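You operate a simulated robot arm through the tools that you are given. There is no shell and no other tool. Be economical: measure what you need, move in short steps, check, and stop when the job is done.

The job below is to be done with a simulated robot arm. You get a single attempt, and the scene is never put back.

TASK
Space both gliders out to the red marks and hang the teal cloth strip between them.
Fine: free the blue rail lever to slide them, lock it again; pinch and drop nothing. Where these are worked on the way, their far stop is far enough and under half their travel is too little: blue rail lever.

It is judged by the outcome, as a careful person would: the job done as asked, and still so three seconds after it is handed in. It fails if anything else is knocked over, pushed out of place, dropped, spilled or broken. Flat cloth is picked up by pressing the open fingertips on it (5 to 10 N) and closing them slowly along it; thin cloth reads only 2 to 8 mm in the jaws.

THE ROBOT
A 7-joint arm with a two-finger parallel gripper, fixed in place. Base frame: the origin is at the foot of the arm, x ahead of it, y to its left, z up; the work surface is at about z = 85.2. Lengths are in cm, angles in rad, forces in N, time in s.
With the tool pointing down near the work surface it reaches from about 24 to 72 cm from the base axis. Its first joint turns from -2.007 to 2.007 rad. Payload 3.91 kg.
The TCP is the grasp point between the finger pads, 3 cm short of the fingertips. In the tool frame z runs along the fingers and y along their closing line. The gripper opens to 11 cm. The fingers are 2 cm wide and 1 cm thick; the gripper's body (4.8 by 11.2 cm) begins 5.5 cm behind the TCP.
Orientation is that of the tool frame in the base frame, as a unit quaternion [w, x, y, z]. With the fingers straight down and closing along the base's y, the tool's x points along the base's -x, its y along +y and its z along -z.

THE INTERFACE
- The arm moves only by the tool jog_arm. Its argument "targets" is a list of rows, each a list of 7 numbers: the opening in per cent of the stroke, from 0 (shut) to 100 (fully open), then the shift along the base's x, y, z in cm, then the turn, a rotation vector about the base's x, y, z in rad. In form: [[grip, x, y, z, rx, ry, rz], ...]. A call has 1 to 20 rows; each row shifts and turns the commanded pose from where the row before left it. Rows are played at 5 a second. More than 5 cm and 0.15 rad between two rows, or a gripper value outside its range, and nothing of the call is played. Where a pose cannot be reached the arm comes as near as it can. A force on the tool above 60 N (or 10 N above the force at the start of the call, whichever is more), or a blocked arm, ends the call early, and 0.2 s more pass. The fingers move at their own pace (about 10.8 cm/s each) and stop on an object; they squeeze with about 29 N. The grip force told is the motor's: it shows also when the fingers shut on nothing. Time passes only in rows, and 0.2 s behind the last, so rows that do not move let the fingers close. It gives the time, the measured TCP pose, the force on the tool (base axes), the opening and the grip force at its end, in the units of the frame above (readings bear some noise), with the torque about the TCP (base axes, N m) and any sound that the robot's microphone picked up.
- Cameras (640 x 400 px; columns grow to the right, rows downward): "scene" is fixed at [5.21, 49.89, 190.03]; the picture's right is [-0.77, -0.63, 0.00], its down [-0.50, 0.61, -0.61] and it looks along [0.39, -0.47, -0.79] (base axes); focal length 214 px, centre (320, 200). "wrist" rides on the gripper at [7.2, 1.7, -10.3] in the tool frame; the picture's right is [-0.23, 0.97, 0.00], its down [-0.76, -0.18, -0.62] and it looks along [-0.61, -0.14, 0.78] (tool axes); focal length 222 px, centre (320, 200).
- capture(camera): a new picture of that camera. No time passes.
- lift_body(by): slides the trunk up (or, below 0, down) by that many cm; the arm rides with it, the base frame stays. It gives what a move gives, with no picture.
- measure_at(camera, pixels): for up to 12 pixels [column, row] of the newest picture of that camera ("zoom" is the newest enlarged one), the place [x, y, z] in the base frame of the surface seen there, good to about 0.2 cm. No time passes.
- close_up(camera, box): a new picture of the part [left, top, right, bottom] of that camera's present view, enlarged. No time passes.
- job_done(): hands the job in; it is judged then, once.

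Keep the steps short. Do not move on a guess: measure, check each grasp and each placing, and mend mistakes. In all there are 80 turns and 34 pictures (those below and enlarged ones count). Leave the gripper open and the arm clear of the work at the hand-in unless told otherwise, and finish with a single line.

The tools are called by a JSON object that holds its "name" and its "arguments". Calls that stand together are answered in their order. jog_arm: Moves the arm, as the interface text tells. Its arguments: {"type":"object","properties":{"targets":{"type":"array"}},"required":["targets"]} The other tools are called the same way: lift_body (by) slides the trunk up or down; capture (camera) takes a picture; measure_at (camera, pixels) gives the place of the surface under pixels of a picture; close_up (camera, box) takes an enlarged picture of a part of a camera's view; job_done () hands the job in.

At the start:

```text
t: 0.0
position: [39.91, -1.33, 159.08]
ee_rot: [0.0, 0.0, 1.0, 0.001]
wrist_force: [-0.6, 0.4, 0.6]
wrist_torque: [0.02, -0.01, 0.0]
opening: 10.98
grasp_force: 0.1
trunk travel left (down, up): [-92.5, 6.5]
```

scene: 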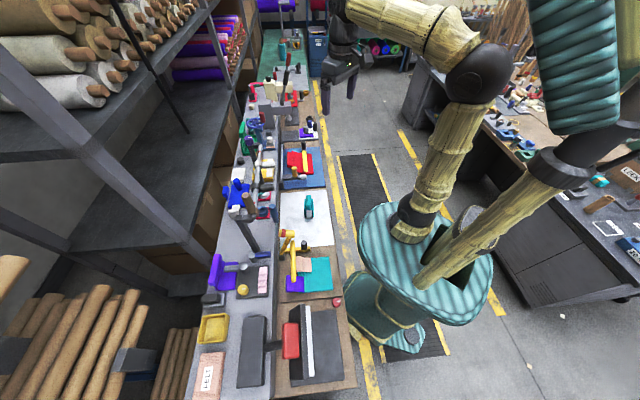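
wrist: 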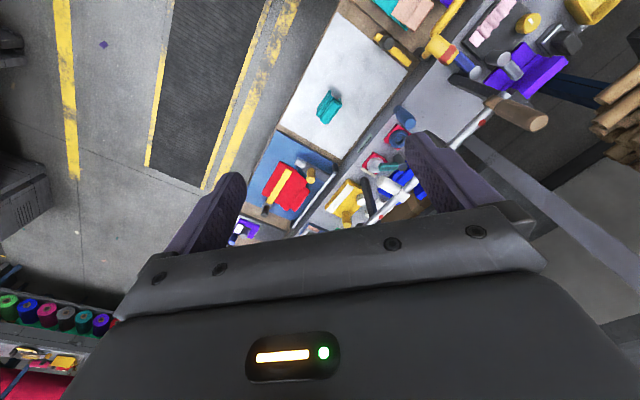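

I see a long bench running down the scene picture. I'll enlarge two parts of it to find the rail, gliders, lever and teal cloth.

{"name": "close_up", "arguments": {"camera": "scene", "box": [200, 190, 360, 290]}}

{"name": "close_up", "arguments": {"camera": "scene", "box": [220, 70, 380, 170]}}

```text
4.00 times, centred on (280, 240) of scene
```

zoom: 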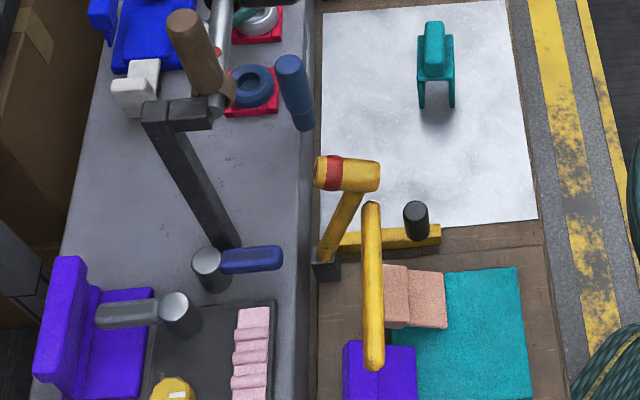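

```text
4.00 times, centred on (300, 120) of scene
```

zoom: 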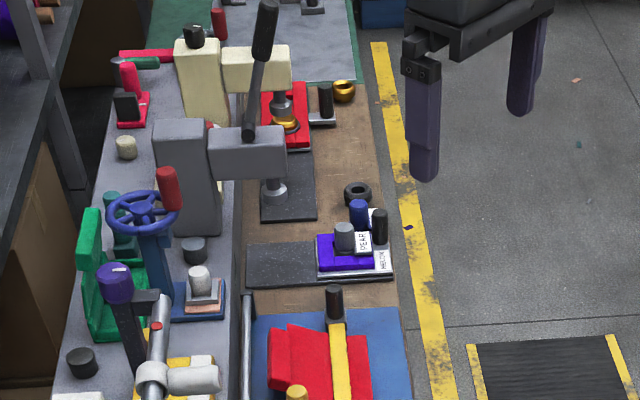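

The chrome rod with a red mark (scene about 258,150) seems to continue down to about (255,205). I'll enlarge there.

{"name": "close_up", "arguments": {"camera": "scene", "box": [208, 134, 336, 214]}}

{"name": "close_up", "arguments": {"camera": "wrist", "box": [320, 40, 576, 200]}}

```text
5.00 times, centred on (272, 174) of scene
```

zoom: 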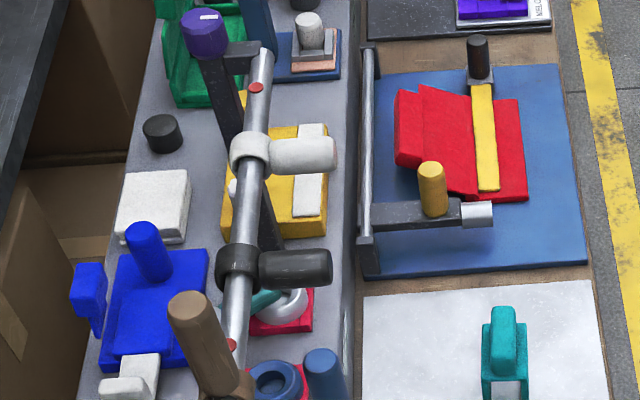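

```text
2.50 times, centred on (448, 120) of wrist
```

zoom: 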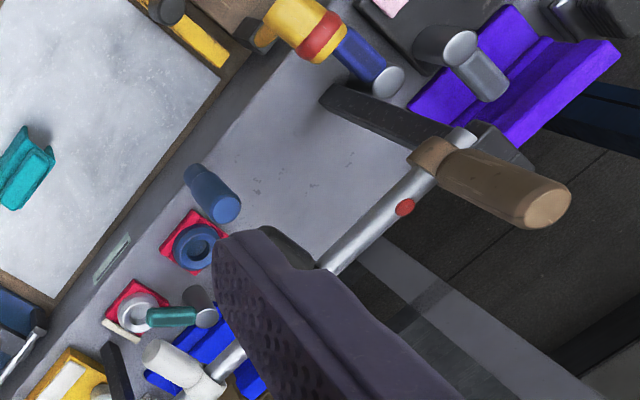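

The rail is the raised chrome rod with red marks near each end and white and black gliders carrying pegs. I'll measure its points in the scene picture. In the enlargement, scale is 5 with its origin at (208,134), so I convert back to scene pixels.

{"name": "capture", "arguments": {"camera": "scene"}}

{"name": "close_up", "arguments": {"camera": "scene", "box": [208, 134, 336, 214]}}

{"name": "measure_at", "arguments": {"camera": "zoom", "pixels": [[255, 87], [250, 150], [325, 153], [240, 265], [320, 268], [231, 345], [243, 205], [205, 20], [185, 310], [240, 385], [240, 48], [325, 360]]}}

{"name": "close_up", "arguments": {"camera": "scene", "box": [228, 190, 356, 300]}}

{"name": "measure_at", "arguments": {"camera": "scene", "pixels": [[268, 255], [252, 256], [290, 282], [325, 265], [318, 288], [301, 260], [287, 249], [294, 238], [304, 245], [247, 220], [258, 248], [308, 207]]}}

```text
27 pictures are left
```

scene: 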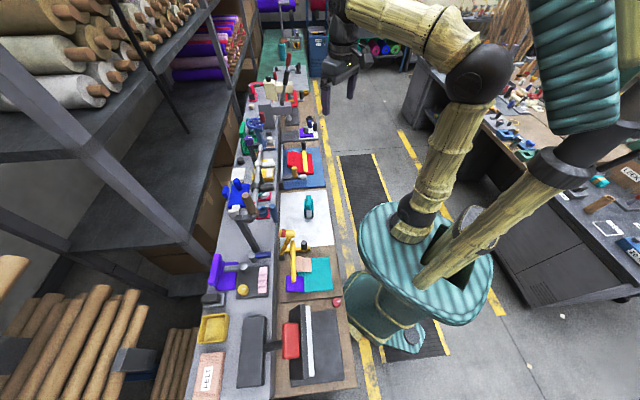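

```text
5.00 times, centred on (272, 174) of scene
```

zoom: 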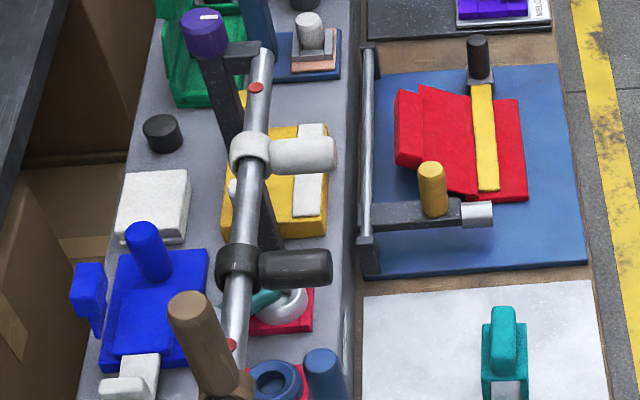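

```text
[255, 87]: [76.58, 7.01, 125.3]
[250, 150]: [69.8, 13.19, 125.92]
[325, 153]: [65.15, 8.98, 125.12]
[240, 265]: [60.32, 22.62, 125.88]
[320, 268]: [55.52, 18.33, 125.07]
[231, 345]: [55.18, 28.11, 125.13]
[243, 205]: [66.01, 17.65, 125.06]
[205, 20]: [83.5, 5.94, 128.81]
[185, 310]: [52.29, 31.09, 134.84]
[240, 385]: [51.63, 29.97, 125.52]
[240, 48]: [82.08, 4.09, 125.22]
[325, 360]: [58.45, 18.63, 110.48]
```

```text
3.64 times, centred on (292, 245) of scene
```

zoom: 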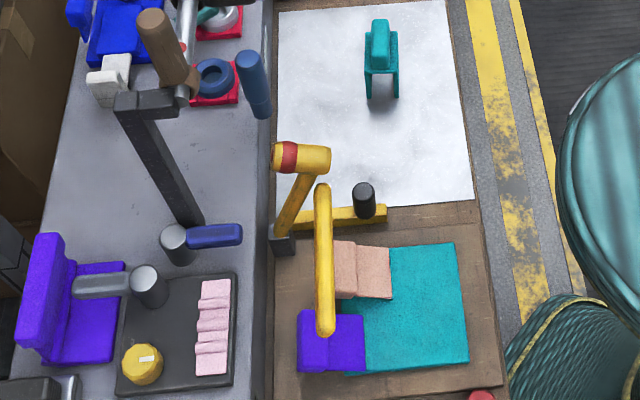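

```text
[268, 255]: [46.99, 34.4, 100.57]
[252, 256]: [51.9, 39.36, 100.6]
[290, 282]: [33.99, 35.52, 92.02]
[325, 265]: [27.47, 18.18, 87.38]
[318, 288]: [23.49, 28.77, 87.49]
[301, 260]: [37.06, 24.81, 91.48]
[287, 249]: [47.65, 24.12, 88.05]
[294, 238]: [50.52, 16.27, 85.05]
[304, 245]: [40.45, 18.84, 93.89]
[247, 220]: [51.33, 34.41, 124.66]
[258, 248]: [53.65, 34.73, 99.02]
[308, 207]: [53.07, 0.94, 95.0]
```

The rail runs along about (0.71,-0.70) at z≈125, with the marks near (55.2,28.1) and (76.6,7.0). I still have to identify the teal strip and the blue lever, so I'll enlarge the teal thing (308,207) and the blue bar (286,254).

{"name": "close_up", "arguments": {"camera": "scene", "box": [284, 190, 332, 220]}}

{"name": "measure_at", "arguments": {"camera": "zoom", "pixels": [[320, 120], [320, 200], [300, 260], [360, 260], [260, 200], [390, 180], [450, 180], [320, 310], [320, 80], [100, 200], [310, 330], [365, 330]]}}

{"name": "close_up", "arguments": {"camera": "scene", "box": [230, 190, 294, 270]}}

```text
13.33 times, centred on (308, 205) of scene
```

zoom: 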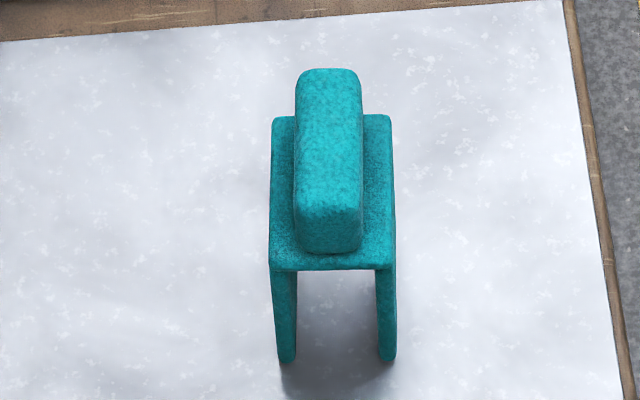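

```text
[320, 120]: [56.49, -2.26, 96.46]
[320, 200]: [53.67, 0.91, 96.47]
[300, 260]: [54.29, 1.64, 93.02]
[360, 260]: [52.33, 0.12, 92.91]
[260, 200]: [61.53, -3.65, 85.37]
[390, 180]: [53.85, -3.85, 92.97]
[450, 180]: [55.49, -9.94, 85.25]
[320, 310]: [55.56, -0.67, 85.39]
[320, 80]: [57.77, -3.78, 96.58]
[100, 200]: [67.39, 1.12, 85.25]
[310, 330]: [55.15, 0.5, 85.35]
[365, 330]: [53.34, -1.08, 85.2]
```

```text
5.00 times, centred on (262, 230) of scene
```

zoom: 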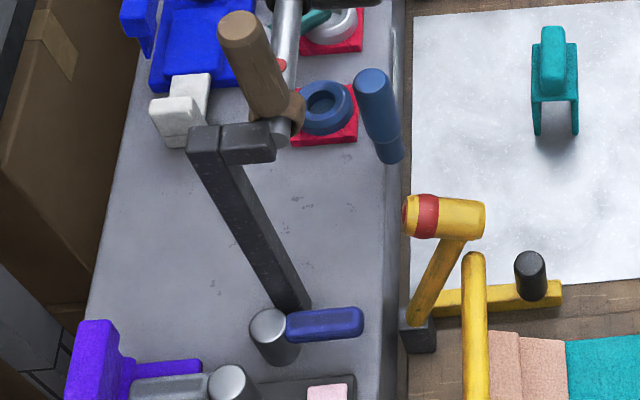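

The teal item on the white board looks like a rigid bracket. For a better look at the rail and the blue parts, I'll swing the wrist camera to face the rail: turn left, back off and drop a little.

{"name": "jog_arm", "arguments": {"targets": [[100, -2, 0.5, -3, 0, 0, 0.15], [100, -2, 0.5, -3, 0, 0, 0.15], [100, -2, 0.5, -3, 0, 0, 0.15], [100, -2, 0.5, -3, 0, 0, 0.15]]}}

{"name": "capture", "arguments": {"camera": "wrist"}}

```text
t: 1.0
position: [31.6, 0.74, 147.29]
ee_rot: [0.0, -0.297, 0.955, 0.001]
wrist_force: [-1.2, 0.3, 0.2]
wrist_torque: [-0.04, -0.01, 0.0]
opening: 11.02
grasp_force: 0.1
trunk travel left (down, up): [-92.5, 6.5]
```

```text
22 pictures are left
```

wrist: 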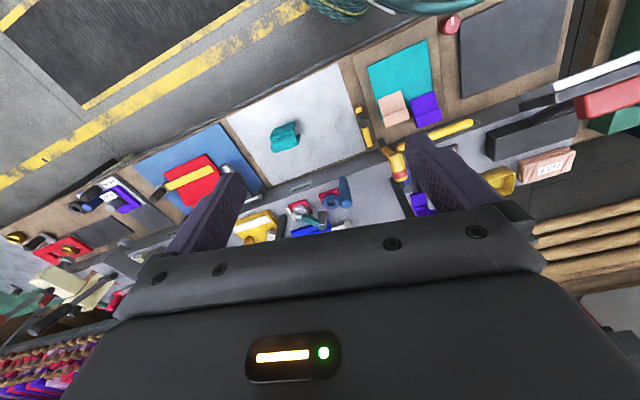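

In this camera, down in the picture is ahead, and the gripper hides the rail. I'll move forward so the rail lies below the camera, keeping well above it (TCP z≈146, tallest part ≈135).

{"name": "jog_arm", "arguments": {"targets": [[100, 4.2, 1, 0.5, 0, 0, 0.05], [100, 4.2, 1, 0.5, 0, 0, 0.05], [100, 4.2, 1, 0.5, 0, 0, 0.05], [100, 4.2, 1, 0.5, 0, 0, 0.05], [100, 3.2, 1, 0.5, 0, 0, 0]]}}

{"name": "capture", "arguments": {"camera": "wrist"}}

```text
t: 2.2
position: [51.98, 5.43, 149.53]
ee_rot: [-0.001, -0.389, 0.921, 0.0]
wrist_force: [1.9, -0.7, 0.6]
wrist_torque: [-0.01, 0.01, -0.02]
opening: 11.01
grasp_force: 0.1
trunk travel left (down, up): [-92.5, 6.5]
```

```text
21 pictures are left
```

wrist: 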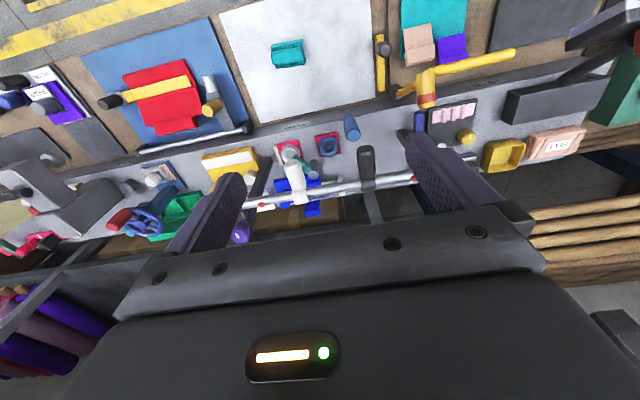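

Now the rail, gliders and posts lie in the middle strip. I'll enlarge that part and measure.

{"name": "close_up", "arguments": {"camera": "wrist", "box": [232, 90, 472, 240]}}

{"name": "measure_at", "arguments": {"camera": "wrist", "pixels": [[288, 55], [288, 68], [440, 20], [352, 127], [420, 120], [330, 145], [365, 155], [295, 170], [395, 182], [262, 205], [241, 233], [468, 112]]}}

```text
2.67 times, centred on (352, 165) of wrist
```

zoom: 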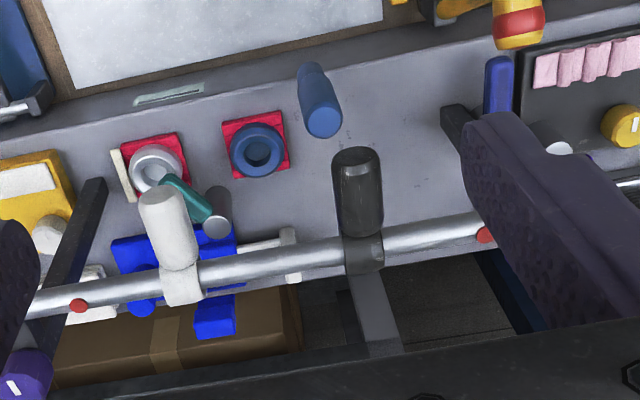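

```text
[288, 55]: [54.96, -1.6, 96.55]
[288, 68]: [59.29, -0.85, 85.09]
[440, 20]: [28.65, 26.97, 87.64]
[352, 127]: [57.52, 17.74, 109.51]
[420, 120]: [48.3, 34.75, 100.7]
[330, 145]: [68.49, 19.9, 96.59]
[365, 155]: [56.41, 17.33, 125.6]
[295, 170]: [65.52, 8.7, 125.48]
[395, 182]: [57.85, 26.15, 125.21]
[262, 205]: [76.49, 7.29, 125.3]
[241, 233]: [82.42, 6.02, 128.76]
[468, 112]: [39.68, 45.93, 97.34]
```

The blue bar next to the rail's left post (wrist 420,120) and the teal slab (430,20) need closer views.

{"name": "close_up", "arguments": {"camera": "wrist", "box": [370, 0, 530, 100]}}

{"name": "close_up", "arguments": {"camera": "scene", "box": [268, 222, 348, 302]}}

{"name": "measure_at", "arguments": {"camera": "zoom", "pixels": [[330, 200], [450, 150], [410, 200], [480, 350], [350, 350], [500, 250], [240, 180], [260, 350], [300, 230], [560, 300], [175, 200], [340, 300]]}}

```text
4.00 times, centred on (450, 50) of wrist
```

zoom: 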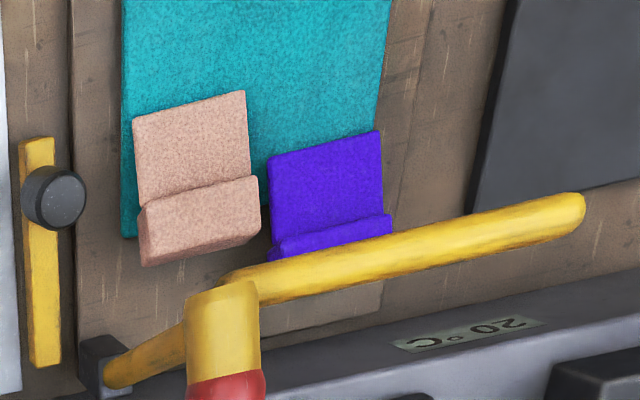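

```text
5.00 times, centred on (308, 262) of scene
```

zoom: 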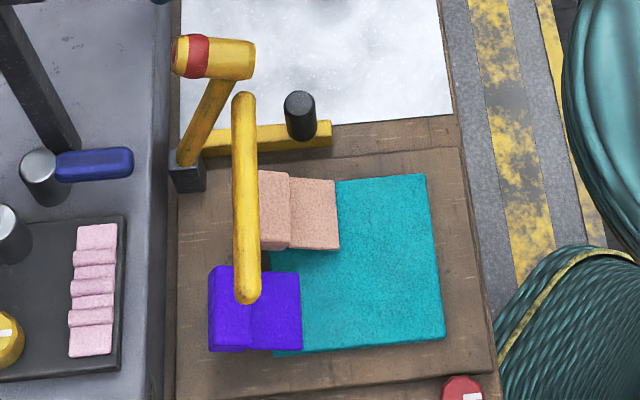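

```text
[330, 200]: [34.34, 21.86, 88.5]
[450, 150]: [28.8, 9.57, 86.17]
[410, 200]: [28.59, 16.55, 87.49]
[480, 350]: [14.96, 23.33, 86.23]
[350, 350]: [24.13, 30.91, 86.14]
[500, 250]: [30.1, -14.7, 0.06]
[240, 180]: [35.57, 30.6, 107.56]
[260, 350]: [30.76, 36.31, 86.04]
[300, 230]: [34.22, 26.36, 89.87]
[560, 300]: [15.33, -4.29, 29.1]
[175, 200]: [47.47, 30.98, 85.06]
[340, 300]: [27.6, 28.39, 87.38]
```

Neither view shows a strip yet. I'll look closely at the teal piece by the silver ring (wrist about 302,165), and at the far end of the bench.

{"name": "close_up", "arguments": {"camera": "wrist", "box": [264, 130, 344, 180]}}

{"name": "measure_at", "arguments": {"camera": "zoom", "pixels": [[300, 270], [335, 300], [230, 160], [380, 340], [560, 100], [540, 170], [410, 230], [520, 230], [600, 350], [130, 210]]}}

{"name": "close_up", "arguments": {"camera": "scene", "box": [235, 25, 335, 90]}}

{"name": "close_up", "arguments": {"camera": "scene", "box": [480, 80, 640, 260]}}

```text
8.00 times, centred on (304, 155) of wrist
```

zoom: 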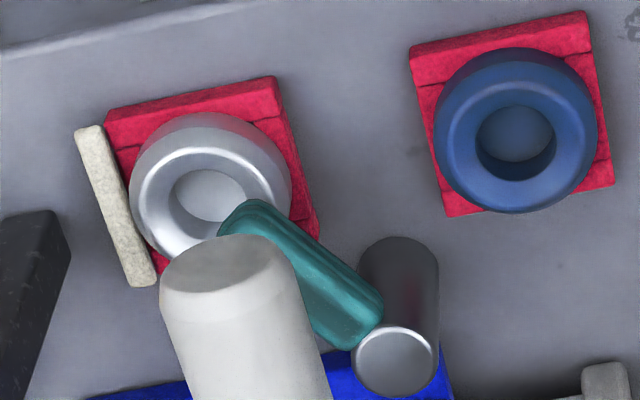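

```text
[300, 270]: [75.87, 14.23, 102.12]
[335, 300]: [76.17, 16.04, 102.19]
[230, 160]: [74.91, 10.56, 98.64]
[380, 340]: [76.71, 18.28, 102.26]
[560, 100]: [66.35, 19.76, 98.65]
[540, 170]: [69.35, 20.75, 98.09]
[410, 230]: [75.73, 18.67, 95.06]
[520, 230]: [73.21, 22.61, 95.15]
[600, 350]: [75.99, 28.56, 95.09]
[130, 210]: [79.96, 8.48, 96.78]
```

```text
6.15 times, centred on (285, 58) of scene
```

zoom: 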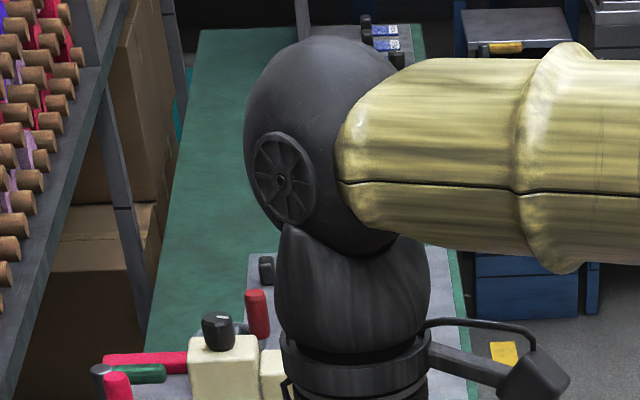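

```text
2.22 times, centred on (560, 170) of scene
```

zoom: 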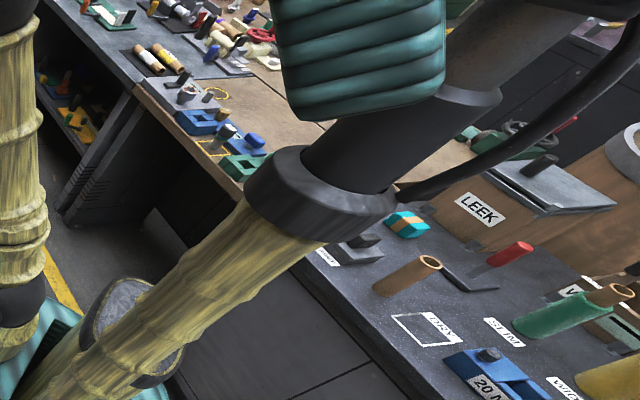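

I read it this way:
- **Teal strip:** the teal saddle on the white board at (55,-1). It is an inverted U with a grip ridge on top, its channel already parallel to the rail, so it can straddle the rod.
- **Blue rail lever:** the navy bar on the grey post at the foot of the rail's left post, about (47,34,100.6).

Next I'll bring the wrist camera over the lever.

{"name": "jog_arm", "arguments": {"targets": [[100, -3.4, 3.0, -1, 0, 0, 0], [100, -3.4, 3.0, -1, 0, 0, 0], [100, -3.4, 3.0, -1, 0, 0, 0], [100, -3.4, 3.0, -2, 0, 0, 0], [100, -3.4, 3.0, -2, 0, 0, 0]]}}

{"name": "close_up", "arguments": {"camera": "wrist", "box": [200, 20, 520, 220]}}

```text
t: 3.4
position: [34.54, 20.63, 142.65]
ee_rot: [0.001, -0.389, 0.921, 0.0]
wrist_force: [0.6, -0.3, -0.3]
wrist_torque: [0.0, 0.0, -0.01]
opening: 10.99
grasp_force: 0.0
trunk travel left (down, up): [-92.5, 6.5]
```

```text
2.00 times, centred on (360, 120) of wrist
```

zoom: 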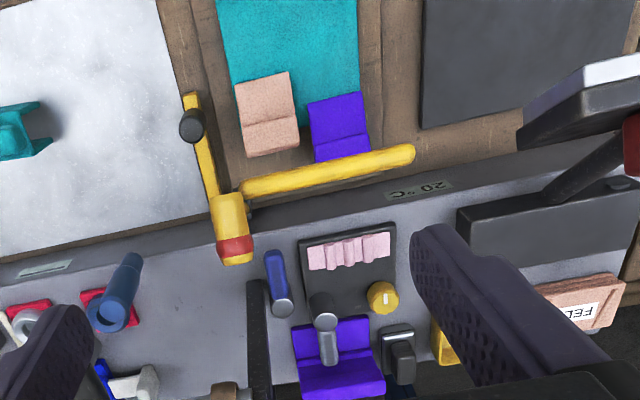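

The navy bar runs from (273,255) to the grey post (283,303). I'll measure it and its surroundings.

{"name": "measure_at", "arguments": {"camera": "zoom", "pixels": [[273, 253], [277, 272], [281, 290], [283, 306], [266, 270], [288, 270], [258, 290], [245, 300], [300, 190], [405, 155], [232, 215], [236, 255]]}}

{"name": "measure_at", "arguments": {"camera": "zoom", "pixels": [[318, 310], [327, 345], [345, 250], [120, 310], [130, 262], [190, 125], [255, 380], [232, 300], [260, 230], [360, 140], [300, 275], [220, 392]]}}

{"name": "close_up", "arguments": {"camera": "wrist", "box": [310, 120, 390, 190]}}

```text
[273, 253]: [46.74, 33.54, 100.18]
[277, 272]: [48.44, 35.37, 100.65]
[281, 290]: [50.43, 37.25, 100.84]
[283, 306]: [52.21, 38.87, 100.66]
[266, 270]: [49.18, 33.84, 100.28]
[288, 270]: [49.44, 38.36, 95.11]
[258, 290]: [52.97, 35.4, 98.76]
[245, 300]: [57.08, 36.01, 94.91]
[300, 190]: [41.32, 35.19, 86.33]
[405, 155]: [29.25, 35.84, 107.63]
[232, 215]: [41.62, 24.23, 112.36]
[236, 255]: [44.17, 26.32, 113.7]
```

```text
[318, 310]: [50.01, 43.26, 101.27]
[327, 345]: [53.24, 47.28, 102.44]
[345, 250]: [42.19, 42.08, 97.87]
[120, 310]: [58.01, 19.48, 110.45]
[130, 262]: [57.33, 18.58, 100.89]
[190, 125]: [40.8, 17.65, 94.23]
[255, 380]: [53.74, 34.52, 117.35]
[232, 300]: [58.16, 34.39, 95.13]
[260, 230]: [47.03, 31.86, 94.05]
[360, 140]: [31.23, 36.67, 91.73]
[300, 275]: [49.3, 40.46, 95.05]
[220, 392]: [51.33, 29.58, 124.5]
```

```text
5.71 times, centred on (350, 155) of wrist
```

zoom: 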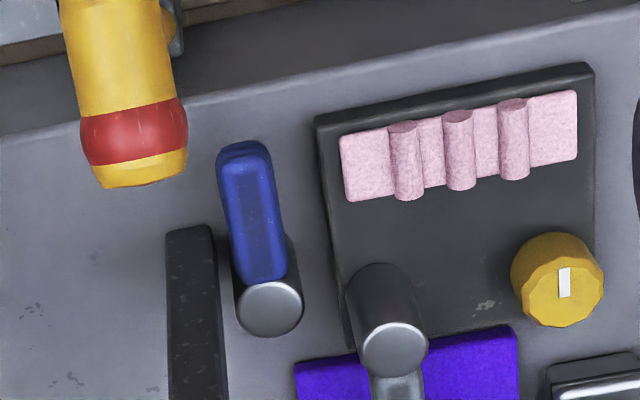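

The lever pivots at about (52.2,38.9); its bar points toward (-0.71,-0.71), is about 2 cm wide, and its top is at z≈100.7. A straight-down hand would come close to the rail end and its brown handle. I'll lean the hand about 15° outward, away from the rail, move above the bar, then come part of the way down.

{"name": "jog_arm", "arguments": {"targets": [[45, 3.3, 3.5, 0, -0.0925, -0.0925, 0], [45, 3.3, 3.5, 0, -0.0925, -0.0925, 0], [45, 3.3, 3.5, 0, 0, 0, 0], [45, 3.3, 3.5, 0, 0, 0, 0], [45, 0, 0, -4, 0, 0, 0], [45, 0, 0, -4, 0, 0, 0], [45, 0, 0, -4, 0, 0, 0], [45, 0, 0, -4, 0, 0, 0]]}}

{"name": "capture", "arguments": {"camera": "scene"}}

```text
t: 5.2
position: [47.66, 34.54, 127.1]
ee_rot: [0.056, -0.385, 0.913, -0.12]
wrist_force: [-2.3, 2.7, 36.0]
wrist_torque: [-0.63, -0.97, 0.28]
opening: 5.27
grasp_force: 2.9
trunk travel left (down, up): [-92.5, 6.5]
```

```text
12 pictures are left
```

scene: 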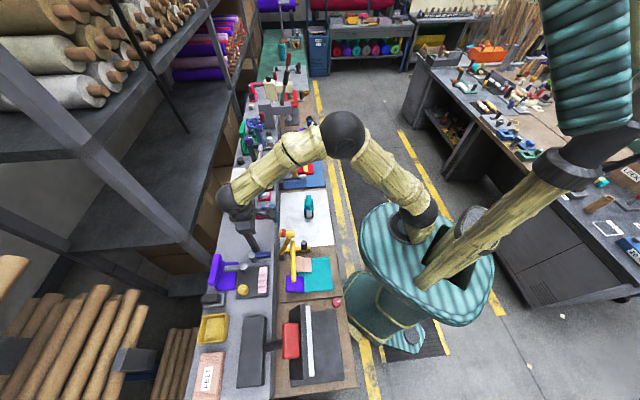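

The tool reads 36 N upward at z 127, so a fingertip has come down on the rail's left end bracket (z≈125). I'll back straight up, shift outward away from the rail, and go down there instead.

{"name": "jog_arm", "arguments": {"targets": [[45, 0, 0, 3, 0, 0, 0], [45, 0, 0, 2, 0, 0, 0], [45, -2.2, 2.2, 0, 0, 0, 0], [45, -2.2, 2.2, 0, 0, 0, 0], [45, 0, 0, 0, 0, 0, 0]]}}

{"name": "close_up", "arguments": {"camera": "scene", "box": [200, 140, 328, 240]}}

```text
t: 6.4
position: [43.87, 38.91, 131.55]
ee_rot: [0.049, -0.386, 0.913, -0.12]
wrist_force: [0.4, 0.4, 0.3]
wrist_torque: [-0.01, -0.02, -0.01]
opening: 4.95
grasp_force: 0.1
trunk travel left (down, up): [-92.5, 6.5]
```

```text
4.00 times, centred on (264, 190) of scene
```

zoom: 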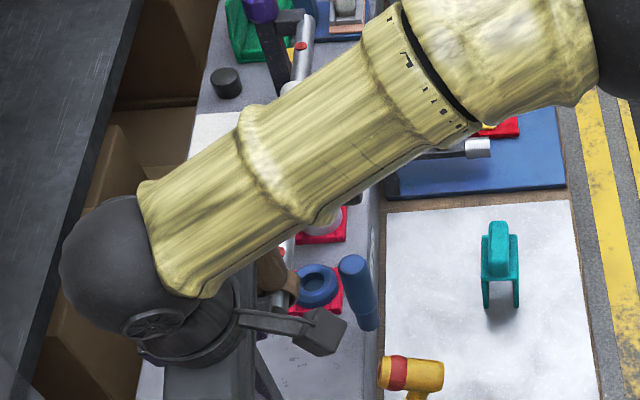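

The forearm passes over the rail area in this picture. Before lowering I'll measure the height of the elbow and forearm.

{"name": "measure_at", "arguments": {"camera": "zoom", "pixels": [[600, 30], [500, 60], [400, 100], [300, 150], [220, 210], [120, 240], [370, 190], [250, 290], [325, 330], [215, 370], [300, 215], [460, 125]]}}

```text
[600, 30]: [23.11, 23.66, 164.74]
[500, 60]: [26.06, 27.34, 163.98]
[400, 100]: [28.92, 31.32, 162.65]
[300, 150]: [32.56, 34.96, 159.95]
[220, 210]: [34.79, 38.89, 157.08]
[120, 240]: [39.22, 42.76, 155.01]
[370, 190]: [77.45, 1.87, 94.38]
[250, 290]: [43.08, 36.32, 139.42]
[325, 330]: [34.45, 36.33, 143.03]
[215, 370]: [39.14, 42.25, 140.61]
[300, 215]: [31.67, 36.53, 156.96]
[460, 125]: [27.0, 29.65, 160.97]
```

The forearm runs straight back toward the base at z≈155–165, clear of the rail, so the crossing was only perspective. I'll lower the hand outside the rail in two stages, stopping above the bench parts.

{"name": "jog_arm", "arguments": {"targets": [[45, -0.4, -0.4, -4.5, 0, 0, 0], [45, 0, 0, -4.5, 0, 0, 0], [45, 0, 0, -4.5, 0, 0, 0], [45, 0, 0, -4.5, 0, 0, 0], [45, 0, 0, -4.5, 0, 0, 0], [45, 0, 0, -2, 0, 0, 0], [45, 0, 0, 0, 0, 0, 0]]}}

{"name": "capture", "arguments": {"camera": "wrist"}}

```text
t: 8.0
position: [43.27, 38.6, 106.89]
ee_rot: [0.048, -0.386, 0.913, -0.121]
wrist_force: [-1.2, -0.1, -0.1]
wrist_torque: [-0.02, 0.0, 0.0]
opening: 4.96
grasp_force: 0.0
trunk travel left (down, up): [-92.5, 6.5]
```

```text
10 pictures are left
```

wrist: 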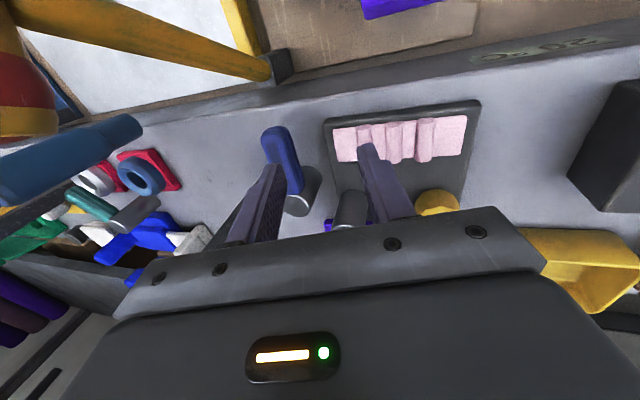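

The view is clear. The hand is about 6 cm outside the bar at z 107, so I'll slide inward above it and then lower so the open fingers straddle it.

{"name": "jog_arm", "arguments": {"targets": [[45, 2.1, -1.9, 0, 0, 0, 0], [45, 2.0, -1.9, 0, 0, 0, 0], [45, 0, 0, -2, 0, 0, 0], [45, 0, 0, -2, 0, 0, 0], [45, 0, 0, -1.5, 0, 0, 0], [45, 0, 0, 0, 0, 0, 0]]}}

{"name": "capture", "arguments": {"camera": "wrist"}}

```text
t: 9.4
position: [47.27, 34.88, 101.55]
ee_rot: [0.049, -0.385, 0.913, -0.121]
wrist_force: [0.3, 0.5, 0.2]
wrist_torque: [-0.01, -0.02, 0.0]
opening: 4.95
grasp_force: 0.0
trunk travel left (down, up): [-92.5, 6.5]
```

```text
9 pictures are left
```

wrist: 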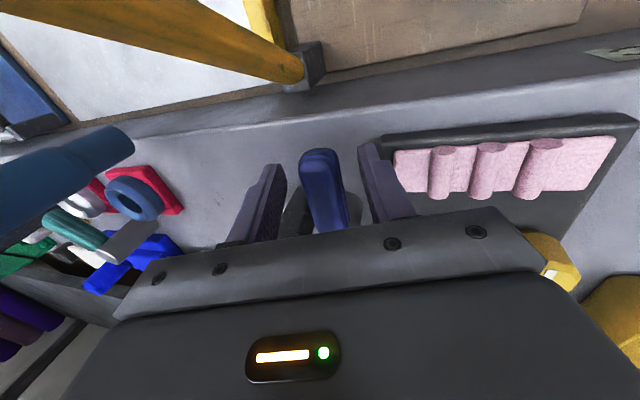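

The bar sits between the fingers. I'll close to a loose 3 cm and gently try the outward turn, away from the rail post, watching the force.

{"name": "jog_arm", "arguments": {"targets": [[27, 0, 0, 0, 0, 0, 0], [27, 0, 0, 0, 0, 0, 0], [27, -0.55, 0.78, 0, 0, 0, -0.15], [27, -0.42, 0.85, 0, 0, 0, -0.15], [27, 0, 0, 0, 0, 0, 0]]}}

```text
t: 10.6
position: [46.28, 36.35, 101.51]
ee_rot: [0.03, -0.244, 0.961, -0.126]
wrist_force: [-1.3, 0.4, -3.3]
wrist_torque: [0.69, 0.42, 0.03]
opening: 3.08
grasp_force: 45.3
trunk travel left (down, up): [-92.5, 6.5]
```

The arm followed with little force and the fingers touch the bar. I'll continue along the arc.

{"name": "jog_arm", "arguments": {"targets": [[30, -0.29, 0.9, 0, 0, 0, -0.15], [30, -0.15, 0.94, 0, 0, 0, -0.15], [30, -0.01, 0.95, 0, 0, 0, -0.15], [30, 0, 0, 0, 0, 0, 0]]}}

{"name": "capture", "arguments": {"camera": "wrist"}}

```text
t: 11.6
position: [45.81, 39.15, 101.72]
ee_rot: [0.002, -0.024, 0.991, -0.13]
wrist_force: [-1.1, -2.2, 1.3]
wrist_torque: [-0.02, 0.05, -0.02]
opening: 3.44
grasp_force: 1.9
trunk travel left (down, up): [-92.5, 6.5]
```

```text
8 pictures are left
```

wrist: 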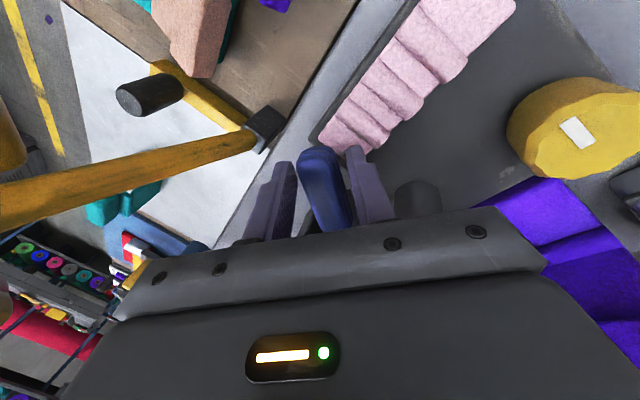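

The bar is following; it has turned about 43°. The outer finger is close to the pink cloth, so I'll measure that before continuing.

{"name": "measure_at", "arguments": {"camera": "wrist", "pixels": [[335, 130], [360, 138], [385, 105], [450, 45], [353, 150], [370, 180], [318, 152], [335, 200], [430, 140], [283, 165], [415, 190]]}}

```text
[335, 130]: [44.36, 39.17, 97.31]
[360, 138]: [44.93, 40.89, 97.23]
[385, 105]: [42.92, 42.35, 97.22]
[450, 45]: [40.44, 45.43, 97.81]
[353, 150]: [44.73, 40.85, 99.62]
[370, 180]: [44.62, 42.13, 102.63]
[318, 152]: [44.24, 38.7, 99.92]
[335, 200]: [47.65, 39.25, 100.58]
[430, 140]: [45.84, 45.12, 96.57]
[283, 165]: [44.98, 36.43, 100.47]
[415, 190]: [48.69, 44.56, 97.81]
```

The cloth crests are at z≤97.9 and the fingertips at about 98.8. I'll raise 0.3 cm and continue the arc two more steps, watching for a stop.

{"name": "jog_arm", "arguments": {"targets": [[30, 0.14, 0.94, 0.3, 0, 0, -0.15], [30, 0.27, 0.91, 0, 0, 0, -0.15], [30, 0, 0, 0, 0, 0, 0]]}}

```text
t: 12.4
position: [46.41, 41.1, 101.92]
ee_rot: [-0.019, 0.125, 0.984, -0.129]
wrist_force: [-1.0, -1.7, 0.6]
wrist_torque: [-0.06, 0.08, 0.01]
opening: 3.45
grasp_force: 1.2
trunk travel left (down, up): [-92.5, 6.5]
```

{"name": "jog_arm", "arguments": {"targets": [[30, 0.41, 0.86, 0, 0, 0, -0.15], [30, 0, 0, 0, 0, 0, 0]]}}

{"name": "capture", "arguments": {"camera": "wrist"}}

```text
t: 13.0
position: [46.6, 41.71, 101.94]
ee_rot: [-0.028, 0.198, 0.971, -0.129]
wrist_force: [-9.2, -11.0, -0.4]
wrist_torque: [-0.15, 0.06, 0.23]
opening: 3.63
grasp_force: 3.5
trunk travel left (down, up): [-92.5, 6.5]
```

```text
7 pictures are left
```

wrist: 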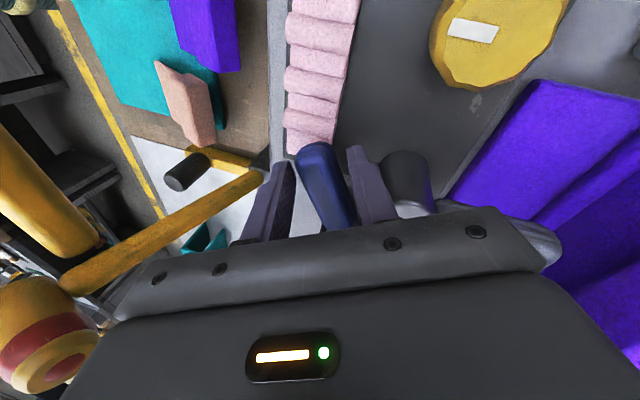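

Resistance of about 14 N has appeared. I'll measure the bar and the nearby peg to tell a true stop from touching the peg.

{"name": "measure_at", "arguments": {"camera": "wrist", "pixels": [[315, 155], [325, 180], [340, 215], [308, 165], [333, 165], [405, 165], [383, 180], [358, 155], [375, 185], [285, 175]]}}

```text
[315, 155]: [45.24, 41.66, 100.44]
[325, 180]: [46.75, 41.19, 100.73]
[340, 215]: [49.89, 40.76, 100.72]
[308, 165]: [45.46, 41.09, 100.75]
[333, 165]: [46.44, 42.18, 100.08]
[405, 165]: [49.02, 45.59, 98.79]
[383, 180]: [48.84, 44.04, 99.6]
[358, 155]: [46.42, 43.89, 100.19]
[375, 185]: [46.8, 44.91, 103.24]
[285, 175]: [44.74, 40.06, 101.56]
```

The bar points about 158°, 67° from its start, and the finger is about 1 cm clear of the peg, so the lever has reached its far stop. I'll ease off, open, rise straight up to z≈147, and undo the turn and lean.

{"name": "jog_arm", "arguments": {"targets": [[45, -0.15, -0.3, 0, 0, 0, 0], [45, 0, 0, 0, 0, 0, 0], [45, 0, 0, 2.5, 0, 0, 0], [45, 0, 0, 4.5, 0, 0, 0], [45, 0, 0, 4.5, 0, 0, 0], [45, 0, 0, 4.5, 0, 0, 0], [45, 0, 0, 4.5, 0, 0, 0], [45, 0, 0, 4.5, 0, 0, 0.15], [45, 0, 0, 4.5, 0, 0, 0.15], [45, 0, 0, 4.5, 0, 0, 0.15], [45, 0, 0, 4.5, 0, 0, 0.15], [45, 0, 0, 4.5, 0, 0, 0.15], [45, 0, 0, 2, 0, 0, 0.15], [45, 0, 0, 0, 0, 0, 0.15], [45, 0, 0, 0, 0, 0, 0.15], [45, 0, 0, 0, 0.0925, 0.0925, 0], [45, 0, 0, 0, 0.0925, 0.0925, 0], [45, 0, 0, 0, 0, 0, 0]]}}

```text
t: 16.8
position: [46.63, 41.66, 146.93]
ee_rot: [0.001, -0.389, 0.921, 0.0]
wrist_force: [-0.4, 0.4, -0.2]
wrist_torque: [-0.02, 0.04, 0.02]
opening: 4.94
grasp_force: 0.2
trunk travel left (down, up): [-92.5, 6.5]
```

The hand is upright again with its closing line along the rail. Next I'll go over the black glider's peg at z 147, to about (57.0,19.3), and come down to z≈131 for a look.

{"name": "jog_arm", "arguments": {"targets": [[55, 2.08, -4.47, 0, 0, 0, 0], [55, 2.08, -4.47, 0, 0, 0, 0], [55, 2.08, -4.48, 0, 0, 0, 0], [55, 2.08, -4.48, 0, 0, 0, 0], [55, 2.08, -4.48, 0, 0, 0, 0], [55, 0, 0, -4, 0, 0, 0], [55, 0, 0, -4, 0, 0, 0], [55, 0, 0, -4, 0, 0, 0], [55, 0, 0, -4, 0, 0, 0], [55, 0, 0, 0, 0, 0, 0]]}}

{"name": "capture", "arguments": {"camera": "wrist"}}

```text
t: 19.0
position: [56.95, 19.36, 131.02]
ee_rot: [0.0, -0.389, 0.921, 0.0]
wrist_force: [0.9, 0.1, -0.9]
wrist_torque: [0.03, 0.01, 0.0]
opening: 6.08
grasp_force: 0.1
trunk travel left (down, up): [-92.5, 6.5]
```

```text
6 pictures are left
```

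wrist: 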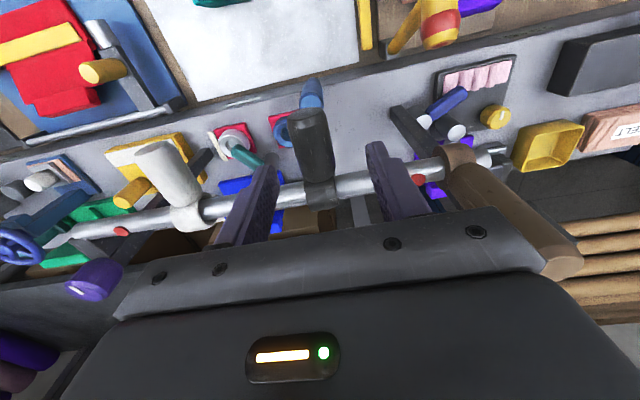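

The peg is between the fingers, and the blue lever at (440,105) has clearly turned. I'll measure the rail and the pegs precisely.

{"name": "measure_at", "arguments": {"camera": "wrist", "pixels": [[418, 180], [120, 231], [320, 180], [320, 195], [310, 115], [316, 160], [298, 145], [330, 145], [355, 184], [185, 215], [150, 150], [175, 180]]}}

```text
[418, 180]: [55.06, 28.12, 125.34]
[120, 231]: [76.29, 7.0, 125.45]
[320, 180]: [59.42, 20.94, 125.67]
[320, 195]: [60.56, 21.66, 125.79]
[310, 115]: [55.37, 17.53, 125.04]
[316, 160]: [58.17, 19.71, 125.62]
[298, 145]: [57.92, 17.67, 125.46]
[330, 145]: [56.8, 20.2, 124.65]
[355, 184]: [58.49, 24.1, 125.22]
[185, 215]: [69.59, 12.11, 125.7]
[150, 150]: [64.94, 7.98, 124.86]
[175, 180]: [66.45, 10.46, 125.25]
```

The black peg sits at rail coordinate about 27.4, with the left mark at 19.65; the white peg is at about 40.6 and the right mark at 49.6. I'll lower around the black peg and close on it.

{"name": "jog_arm", "arguments": {"targets": [[55, 0, 0, -2, 0, 0, 0], [55, 0, 0, -2, 0, 0, 0], [55, 0, 0, -1.8, 0, 0, 0], [30, 0, 0, 0, 0, 0, 0], [15, 0, 0, 0, 0, 0, 0], [15, 0, 0, 0, 0, 0, 0], [15, 0, 0, 0, 0, 0, 0]]}}

```text
t: 20.6
position: [56.98, 19.33, 125.1]
ee_rot: [0.0, -0.389, 0.921, 0.001]
wrist_force: [1.8, -0.4, -3.7]
wrist_torque: [0.27, -0.33, -1.09]
opening: 3.07
grasp_force: 44.8
trunk travel left (down, up): [-92.5, 6.5]
```

The peg is gripped (3.07 cm). The gripper body would pass within 1 cm of the brown handle at the end, so I'll regrip 1 cm further out on the peg first.

{"name": "jog_arm", "arguments": {"targets": [[50, 0, 0, 0, 0, 0, 0], [50, -0.7, -0.71, 0, 0, 0, 0], [15, 0, 0, 0, 0, 0, 0], [15, 0, 0, 0, 0, 0, 0], [15, 0, 0, 0, 0, 0, 0], [15, -1.07, 1.05, 0, 0, 0, 0], [15, -1.07, 1.05, 0, 0, 0, 0], [15, 0, 0, 0, 0, 0, 0]]}}

```text
t: 22.4
position: [54.28, 20.56, 125.19]
ee_rot: [0.001, -0.39, 0.921, 0.0]
wrist_force: [4.4, 2.6, 13.1]
wrist_torque: [-0.18, 0.21, -0.89]
opening: 3.05
grasp_force: 45.7
trunk travel left (down, up): [-92.5, 6.5]
```

{"name": "jog_arm", "arguments": {"targets": [[15, -1.07, 1.05, 0, 0, 0, 0], [15, -1.07, 1.05, 0, 0, 0, 0], [15, -1.07, 1.05, 0, 0, 0, 0], [15, 0, 0, 0, 0, 0, 0], [15, 0, 0, 0, 0, 0, 0]]}}

```text
t: 23.6
position: [50.87, 23.83, 125.2]
ee_rot: [0.001, -0.389, 0.921, 0.0]
wrist_force: [4.5, 5.1, 20.8]
wrist_torque: [0.19, -0.1, -0.9]
opening: 3.1
grasp_force: 44.9
trunk travel left (down, up): [-92.5, 6.5]
```

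The black glider now stands at coordinate 19.64, on the left mark. I'll open, rise, travel over the white peg at about (66.1,9.4), and take a picture to check both.

{"name": "jog_arm", "arguments": {"targets": [[55, 0, 0, 0, 0, 0, 0], [55, 0, 0, 0, 0, 0, 0], [55, 0, 0, 4, 0, 0, 0], [55, 0, 0, 3, 0, 0, 0], [55, 3.04, -2.88, 0, 0, 0, 0], [55, 3.04, -2.88, 0, 0, 0, 0], [55, 3.04, -2.88, 0, 0, 0, 0], [55, 3.04, -2.88, 0, 0, 0, 0], [55, 3.04, -2.88, 0, 0, 0, 0], [55, 0, 0, 0, 0, 0, 0]]}}

{"name": "capture", "arguments": {"camera": "wrist"}}

```text
t: 25.8
position: [66.2, 9.61, 132.47]
ee_rot: [0.0, -0.389, 0.921, 0.0]
wrist_force: [-0.2, 0.5, -0.4]
wrist_torque: [-0.04, 0.0, -0.01]
opening: 6.05
grasp_force: 0.0
trunk travel left (down, up): [-92.5, 6.5]
```

```text
5 pictures are left
```

wrist: 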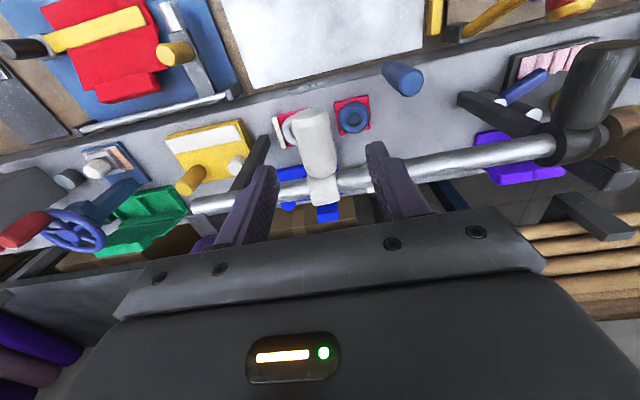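

{"name": "measure_at", "arguments": {"camera": "wrist", "pixels": [[575, 142], [560, 145], [600, 148], [590, 115], [610, 60], [545, 148], [322, 190], [315, 140], [304, 150], [333, 150], [460, 160], [345, 183]]}}

```text
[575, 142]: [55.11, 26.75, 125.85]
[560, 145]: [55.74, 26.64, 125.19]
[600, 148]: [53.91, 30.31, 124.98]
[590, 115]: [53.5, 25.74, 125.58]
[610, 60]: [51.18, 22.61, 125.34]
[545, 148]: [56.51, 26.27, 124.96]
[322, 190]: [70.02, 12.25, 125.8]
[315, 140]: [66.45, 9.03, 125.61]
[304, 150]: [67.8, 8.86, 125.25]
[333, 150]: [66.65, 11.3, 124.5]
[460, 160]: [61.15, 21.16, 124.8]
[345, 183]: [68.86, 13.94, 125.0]
```

The black glider reads on its mark. Before sliding the white one right, I'll check the heights of the objects beyond the right end (blue wheel, red cylinder, green block).

{"name": "measure_at", "arguments": {"camera": "wrist", "pixels": [[70, 235], [25, 225], [50, 222], [100, 210], [140, 200], [65, 180], [190, 182], [205, 205], [30, 190], [180, 245]]}}

{"name": "jog_arm", "arguments": {"targets": [[55, 0, 0, -3, 0, 0, 0], [55, 0, 0, -2.5, 0, 0, 0], [55, 0, 0, -1.7, 0, 0, 0], [30, 0, 0, 0, 0, 0, 0], [15, 0, 0, 0, 0, 0, 0], [15, 0, 0, 0, 0, 0, 0], [15, 0, 0, 0, 0, 0, 0]]}}

```text
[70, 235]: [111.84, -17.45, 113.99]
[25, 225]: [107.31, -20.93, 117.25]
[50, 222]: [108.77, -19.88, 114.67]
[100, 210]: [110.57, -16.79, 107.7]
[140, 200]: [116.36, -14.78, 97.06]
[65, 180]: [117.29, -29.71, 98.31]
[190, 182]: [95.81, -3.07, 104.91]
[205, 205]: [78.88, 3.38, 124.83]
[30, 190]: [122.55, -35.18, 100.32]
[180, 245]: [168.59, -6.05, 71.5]
```

```text
t: 27.4
position: [66.36, 9.58, 124.93]
ee_rot: [0.0, -0.388, 0.922, 0.0]
wrist_force: [2.3, -1.5, -2.5]
wrist_torque: [0.31, -0.35, -1.07]
opening: 3.09
grasp_force: 45.1
trunk travel left (down, up): [-92.5, 6.5]
```

Everything beyond the right end is far away and lower, and the white peg is gripped (3.09 cm) at coordinate 40.67. I'll slide it 8.95 cm right to the mark.

{"name": "jog_arm", "arguments": {"targets": [[15, 1.065, -1.045, 0, 0, 0, 0], [15, 1.065, -1.045, 0, 0, 0, 0], [15, 1.065, -1.045, 0, 0, 0, 0], [15, 1.065, -1.045, 0, 0, 0, 0], [15, 1.065, -1.045, 0, 0, 0, 0], [15, 1.065, -1.045, 0, 0, 0, 0], [15, 0, 0, 0, 0, 0, 0], [15, 0, 0, 0, 0, 0, 0]]}}

```text
t: 29.2
position: [72.7, 3.03, 125.12]
ee_rot: [0.0, -0.389, 0.921, 0.0]
wrist_force: [10.2, 8.3, 10.4]
wrist_torque: [0.44, -0.54, -0.93]
opening: 3.09
grasp_force: 45.2
trunk travel left (down, up): [-92.5, 6.5]
```

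The white glider is at 49.8, about 0.2 past the mark. I'll ease it back slightly, release, rise, back off toward the robot, then check both gliders in the scene picture.

{"name": "jog_arm", "arguments": {"targets": [[15, -0.13, 0.12, 0, 0, 0, 0], [15, 0, 0, 0, 0, 0, 0], [55, 0, 0, 0, 0, 0, 0], [55, 0, 0, 0, 0, 0, 0], [55, 0, 0, 4, 0, 0, 0], [55, 0, 0, 4, 0, 0, 0], [55, 0, 0, 4, 0, 0, 0], [55, -4.5, -1, 2, 0, 0, 0], [55, -4.5, -1, 2, 0, 0, 0], [55, -4.5, -1, 0, 0, 0, 0], [55, -4.5, -1, 0, 0, 0, 0], [55, 0, 0, 0, 0, 0, 0]]}}

{"name": "close_up", "arguments": {"camera": "scene", "box": [216, 130, 312, 270]}}

```text
refused: row 8 steps farther than a row can; nothing moved
```

```text
2.86 times, centred on (264, 200) of scene
```

zoom: 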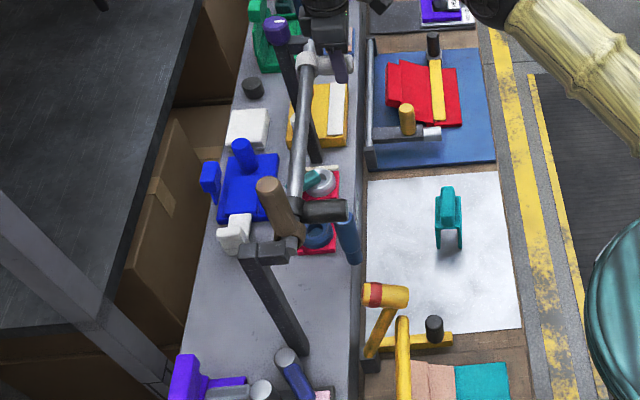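

Row 8 was too long and nothing moved, but the picture is good: the white collar is at (307,62) and the black peg at (325,210). I'll measure them now.

{"name": "measure_at", "arguments": {"camera": "zoom", "pixels": [[307, 62], [311, 52], [303, 72], [325, 210], [325, 202], [325, 219], [340, 210], [305, 150], [303, 120], [330, 62], [298, 200]]}}

{"name": "jog_arm", "arguments": {"targets": [[15, -0.13, 0.12, 0, 0, 0, 0], [15, 0, 0, 0, 0, 0, 0], [55, 0, 0, 0, 0, 0, 0], [55, 0, 0, 0, 0, 0, 0], [55, 0, 0, 4, 0, 0, 0], [55, 0, 0, 4, 0, 0, 0], [55, 0, 0, 4, 0, 0, 0], [55, -4.3, -1, 1, 0, 0, 0], [55, -4.3, -1, 1, 0, 0, 0], [55, -4.3, -1, 1, 0, 0, 0], [55, -4.3, -1, 1, 0, 0, 0], [55, 0, 0, 0, 0, 0, 0]]}}

```text
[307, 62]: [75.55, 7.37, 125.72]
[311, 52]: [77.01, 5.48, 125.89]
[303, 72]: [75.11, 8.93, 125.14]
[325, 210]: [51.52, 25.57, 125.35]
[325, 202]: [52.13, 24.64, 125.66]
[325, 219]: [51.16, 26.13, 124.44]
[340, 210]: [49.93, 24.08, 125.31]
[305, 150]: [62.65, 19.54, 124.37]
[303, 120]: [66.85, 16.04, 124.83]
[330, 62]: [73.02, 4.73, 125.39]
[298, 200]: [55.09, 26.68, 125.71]
```

```text
t: 31.8
position: [68.81, 0.15, 144.82]
ee_rot: [0.0, -0.389, 0.921, 0.0]
wrist_force: [-0.3, 1.1, -1.1]
wrist_torque: [0.02, 0.02, -0.03]
opening: 6.06
grasp_force: 0.1
out of reach, approached as far as the arm can: row 8, 9, 10, 11
trunk travel left (down, up): [-92.5, 6.5]
```

Both gliders are within about 0.2 cm of the marks. The arm reported trouble reaching while backing off, so I'll let it settle and read the pose.

{"name": "jog_arm", "arguments": {"targets": [[55, 0, 0, 0, 0, 0, 0], [55, 0, 0, 0, 0, 0, 0], [55, 0, 0, 0, 0, 0, 0]]}}

```text
t: 32.6
position: [68.76, -0.17, 144.8]
ee_rot: [0.0, -0.389, 0.921, 0.0]
wrist_force: [0.5, -0.4, 1.0]
wrist_torque: [-0.01, -0.03, 0.0]
opening: 6.04
grasp_force: 0.0
trunk travel left (down, up): [-92.5, 6.5]
```

{"name": "jog_arm", "arguments": {"targets": [[55, -1, 0, -1, 0, 0, 0], [55, 0, 0, 0, 0, 0, 0]]}}

```text
t: 33.2
position: [68.88, 0.02, 144.37]
ee_rot: [-0.001, -0.389, 0.921, 0.001]
wrist_force: [0.6, -0.8, -0.2]
wrist_torque: [-0.03, 0.0, 0.0]
opening: 6.05
grasp_force: 0.0
out of reach, approached as far as the arm can: row 1
trunk travel left (down, up): [-92.5, 6.5]
```

{"name": "jog_arm", "arguments": {"targets": [[55, 0, 0, -3, 0, 0, 0], [55, 0, 0, -3, 0, 0, 0], [55, 0, 0, 0, 0, 0, 0]]}}

```text
t: 34.0
position: [71.05, 0.15, 139.43]
ee_rot: [-0.001, -0.389, 0.921, 0.0]
wrist_force: [-0.3, 0.9, 0.1]
wrist_torque: [-0.01, 0.01, 0.0]
opening: 6.06
grasp_force: 0.1
out of reach, approached as far as the arm can: row 1, 2
trunk travel left (down, up): [-92.5, 6.5]
```

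The arm is fully stretched and sticks there. Lowering the trunk 4 cm should change the shape and reset the command; the tips stay at z≈132, clear of the pegs.

{"name": "lift_body", "arguments": {"by": -4}}

{"name": "jog_arm", "arguments": {"targets": [[55, -1, 0, 0, 0, 0, 0], [55, 0, 0, 0, 0, 0, 0]]}}

```text
t: 34.8
position: [71.16, 0.05, 135.37]
ee_rot: [-0.001, -0.389, 0.921, 0.001]
wrist_force: [-0.2, -0.3, 0.2]
wrist_torque: [-0.01, -0.02, 0.0]
opening: 6.06
grasp_force: 0.0
trunk travel left (down, up): [-88.5, 10.5]
```

```text
t: 35.4
position: [71.12, 0.27, 135.68]
ee_rot: [-0.001, -0.388, 0.922, 0.0]
wrist_force: [0.2, -0.3, 0.2]
wrist_torque: [0.05, 0.0, -0.01]
opening: 6.05
grasp_force: 0.0
out of reach, approached as far as the arm can: row 1
trunk travel left (down, up): [-88.5, 10.5]
```

The command has run far inward while the elbow stays straight. I'll bring the command back out to where the arm actually is, and see if it becomes reachable.

{"name": "jog_arm", "arguments": {"targets": [[55, 4, 0, 0, 0, 0, 0], [55, 4, 0, 0, 0, 0, 0], [55, 4, 0, 0, 0, 0, 0], [55, 3, 0, 0, 0, 0, 0], [55, 0, 0, 0, 0, 0, 0]]}}

```text
t: 36.6
position: [71.49, -0.04, 135.38]
ee_rot: [0.0, -0.389, 0.921, 0.001]
wrist_force: [-0.3, -0.7, 0.4]
wrist_torque: [-0.03, -0.02, 0.02]
opening: 6.07
grasp_force: 0.0
out of reach, approached as far as the arm can: row 1, 2, 3, 4
trunk travel left (down, up): [-88.5, 10.5]
```

Still held. It may be a wrist joint limit rather than the elbow, so I'll try unwinding the yaw by 0.6 rad with a small inward move.

{"name": "jog_arm", "arguments": {"targets": [[55, -0.5, 0, 0, 0, 0, -0.15], [55, -0.5, 0, 0, 0, 0, -0.15], [55, -0.5, 0, 0, 0, 0, -0.15], [55, -0.5, 0, 0, 0, 0, -0.15], [55, 0, 0, 0, 0, 0, 0]]}}

```text
t: 37.8
position: [69.57, 0.19, 135.44]
ee_rot: [0.0, -0.099, 0.995, 0.002]
wrist_force: [-0.4, 0.6, 0.3]
wrist_torque: [-0.01, 0.0, -0.01]
opening: 6.04
grasp_force: 0.1
trunk travel left (down, up): [-88.5, 10.5]
```

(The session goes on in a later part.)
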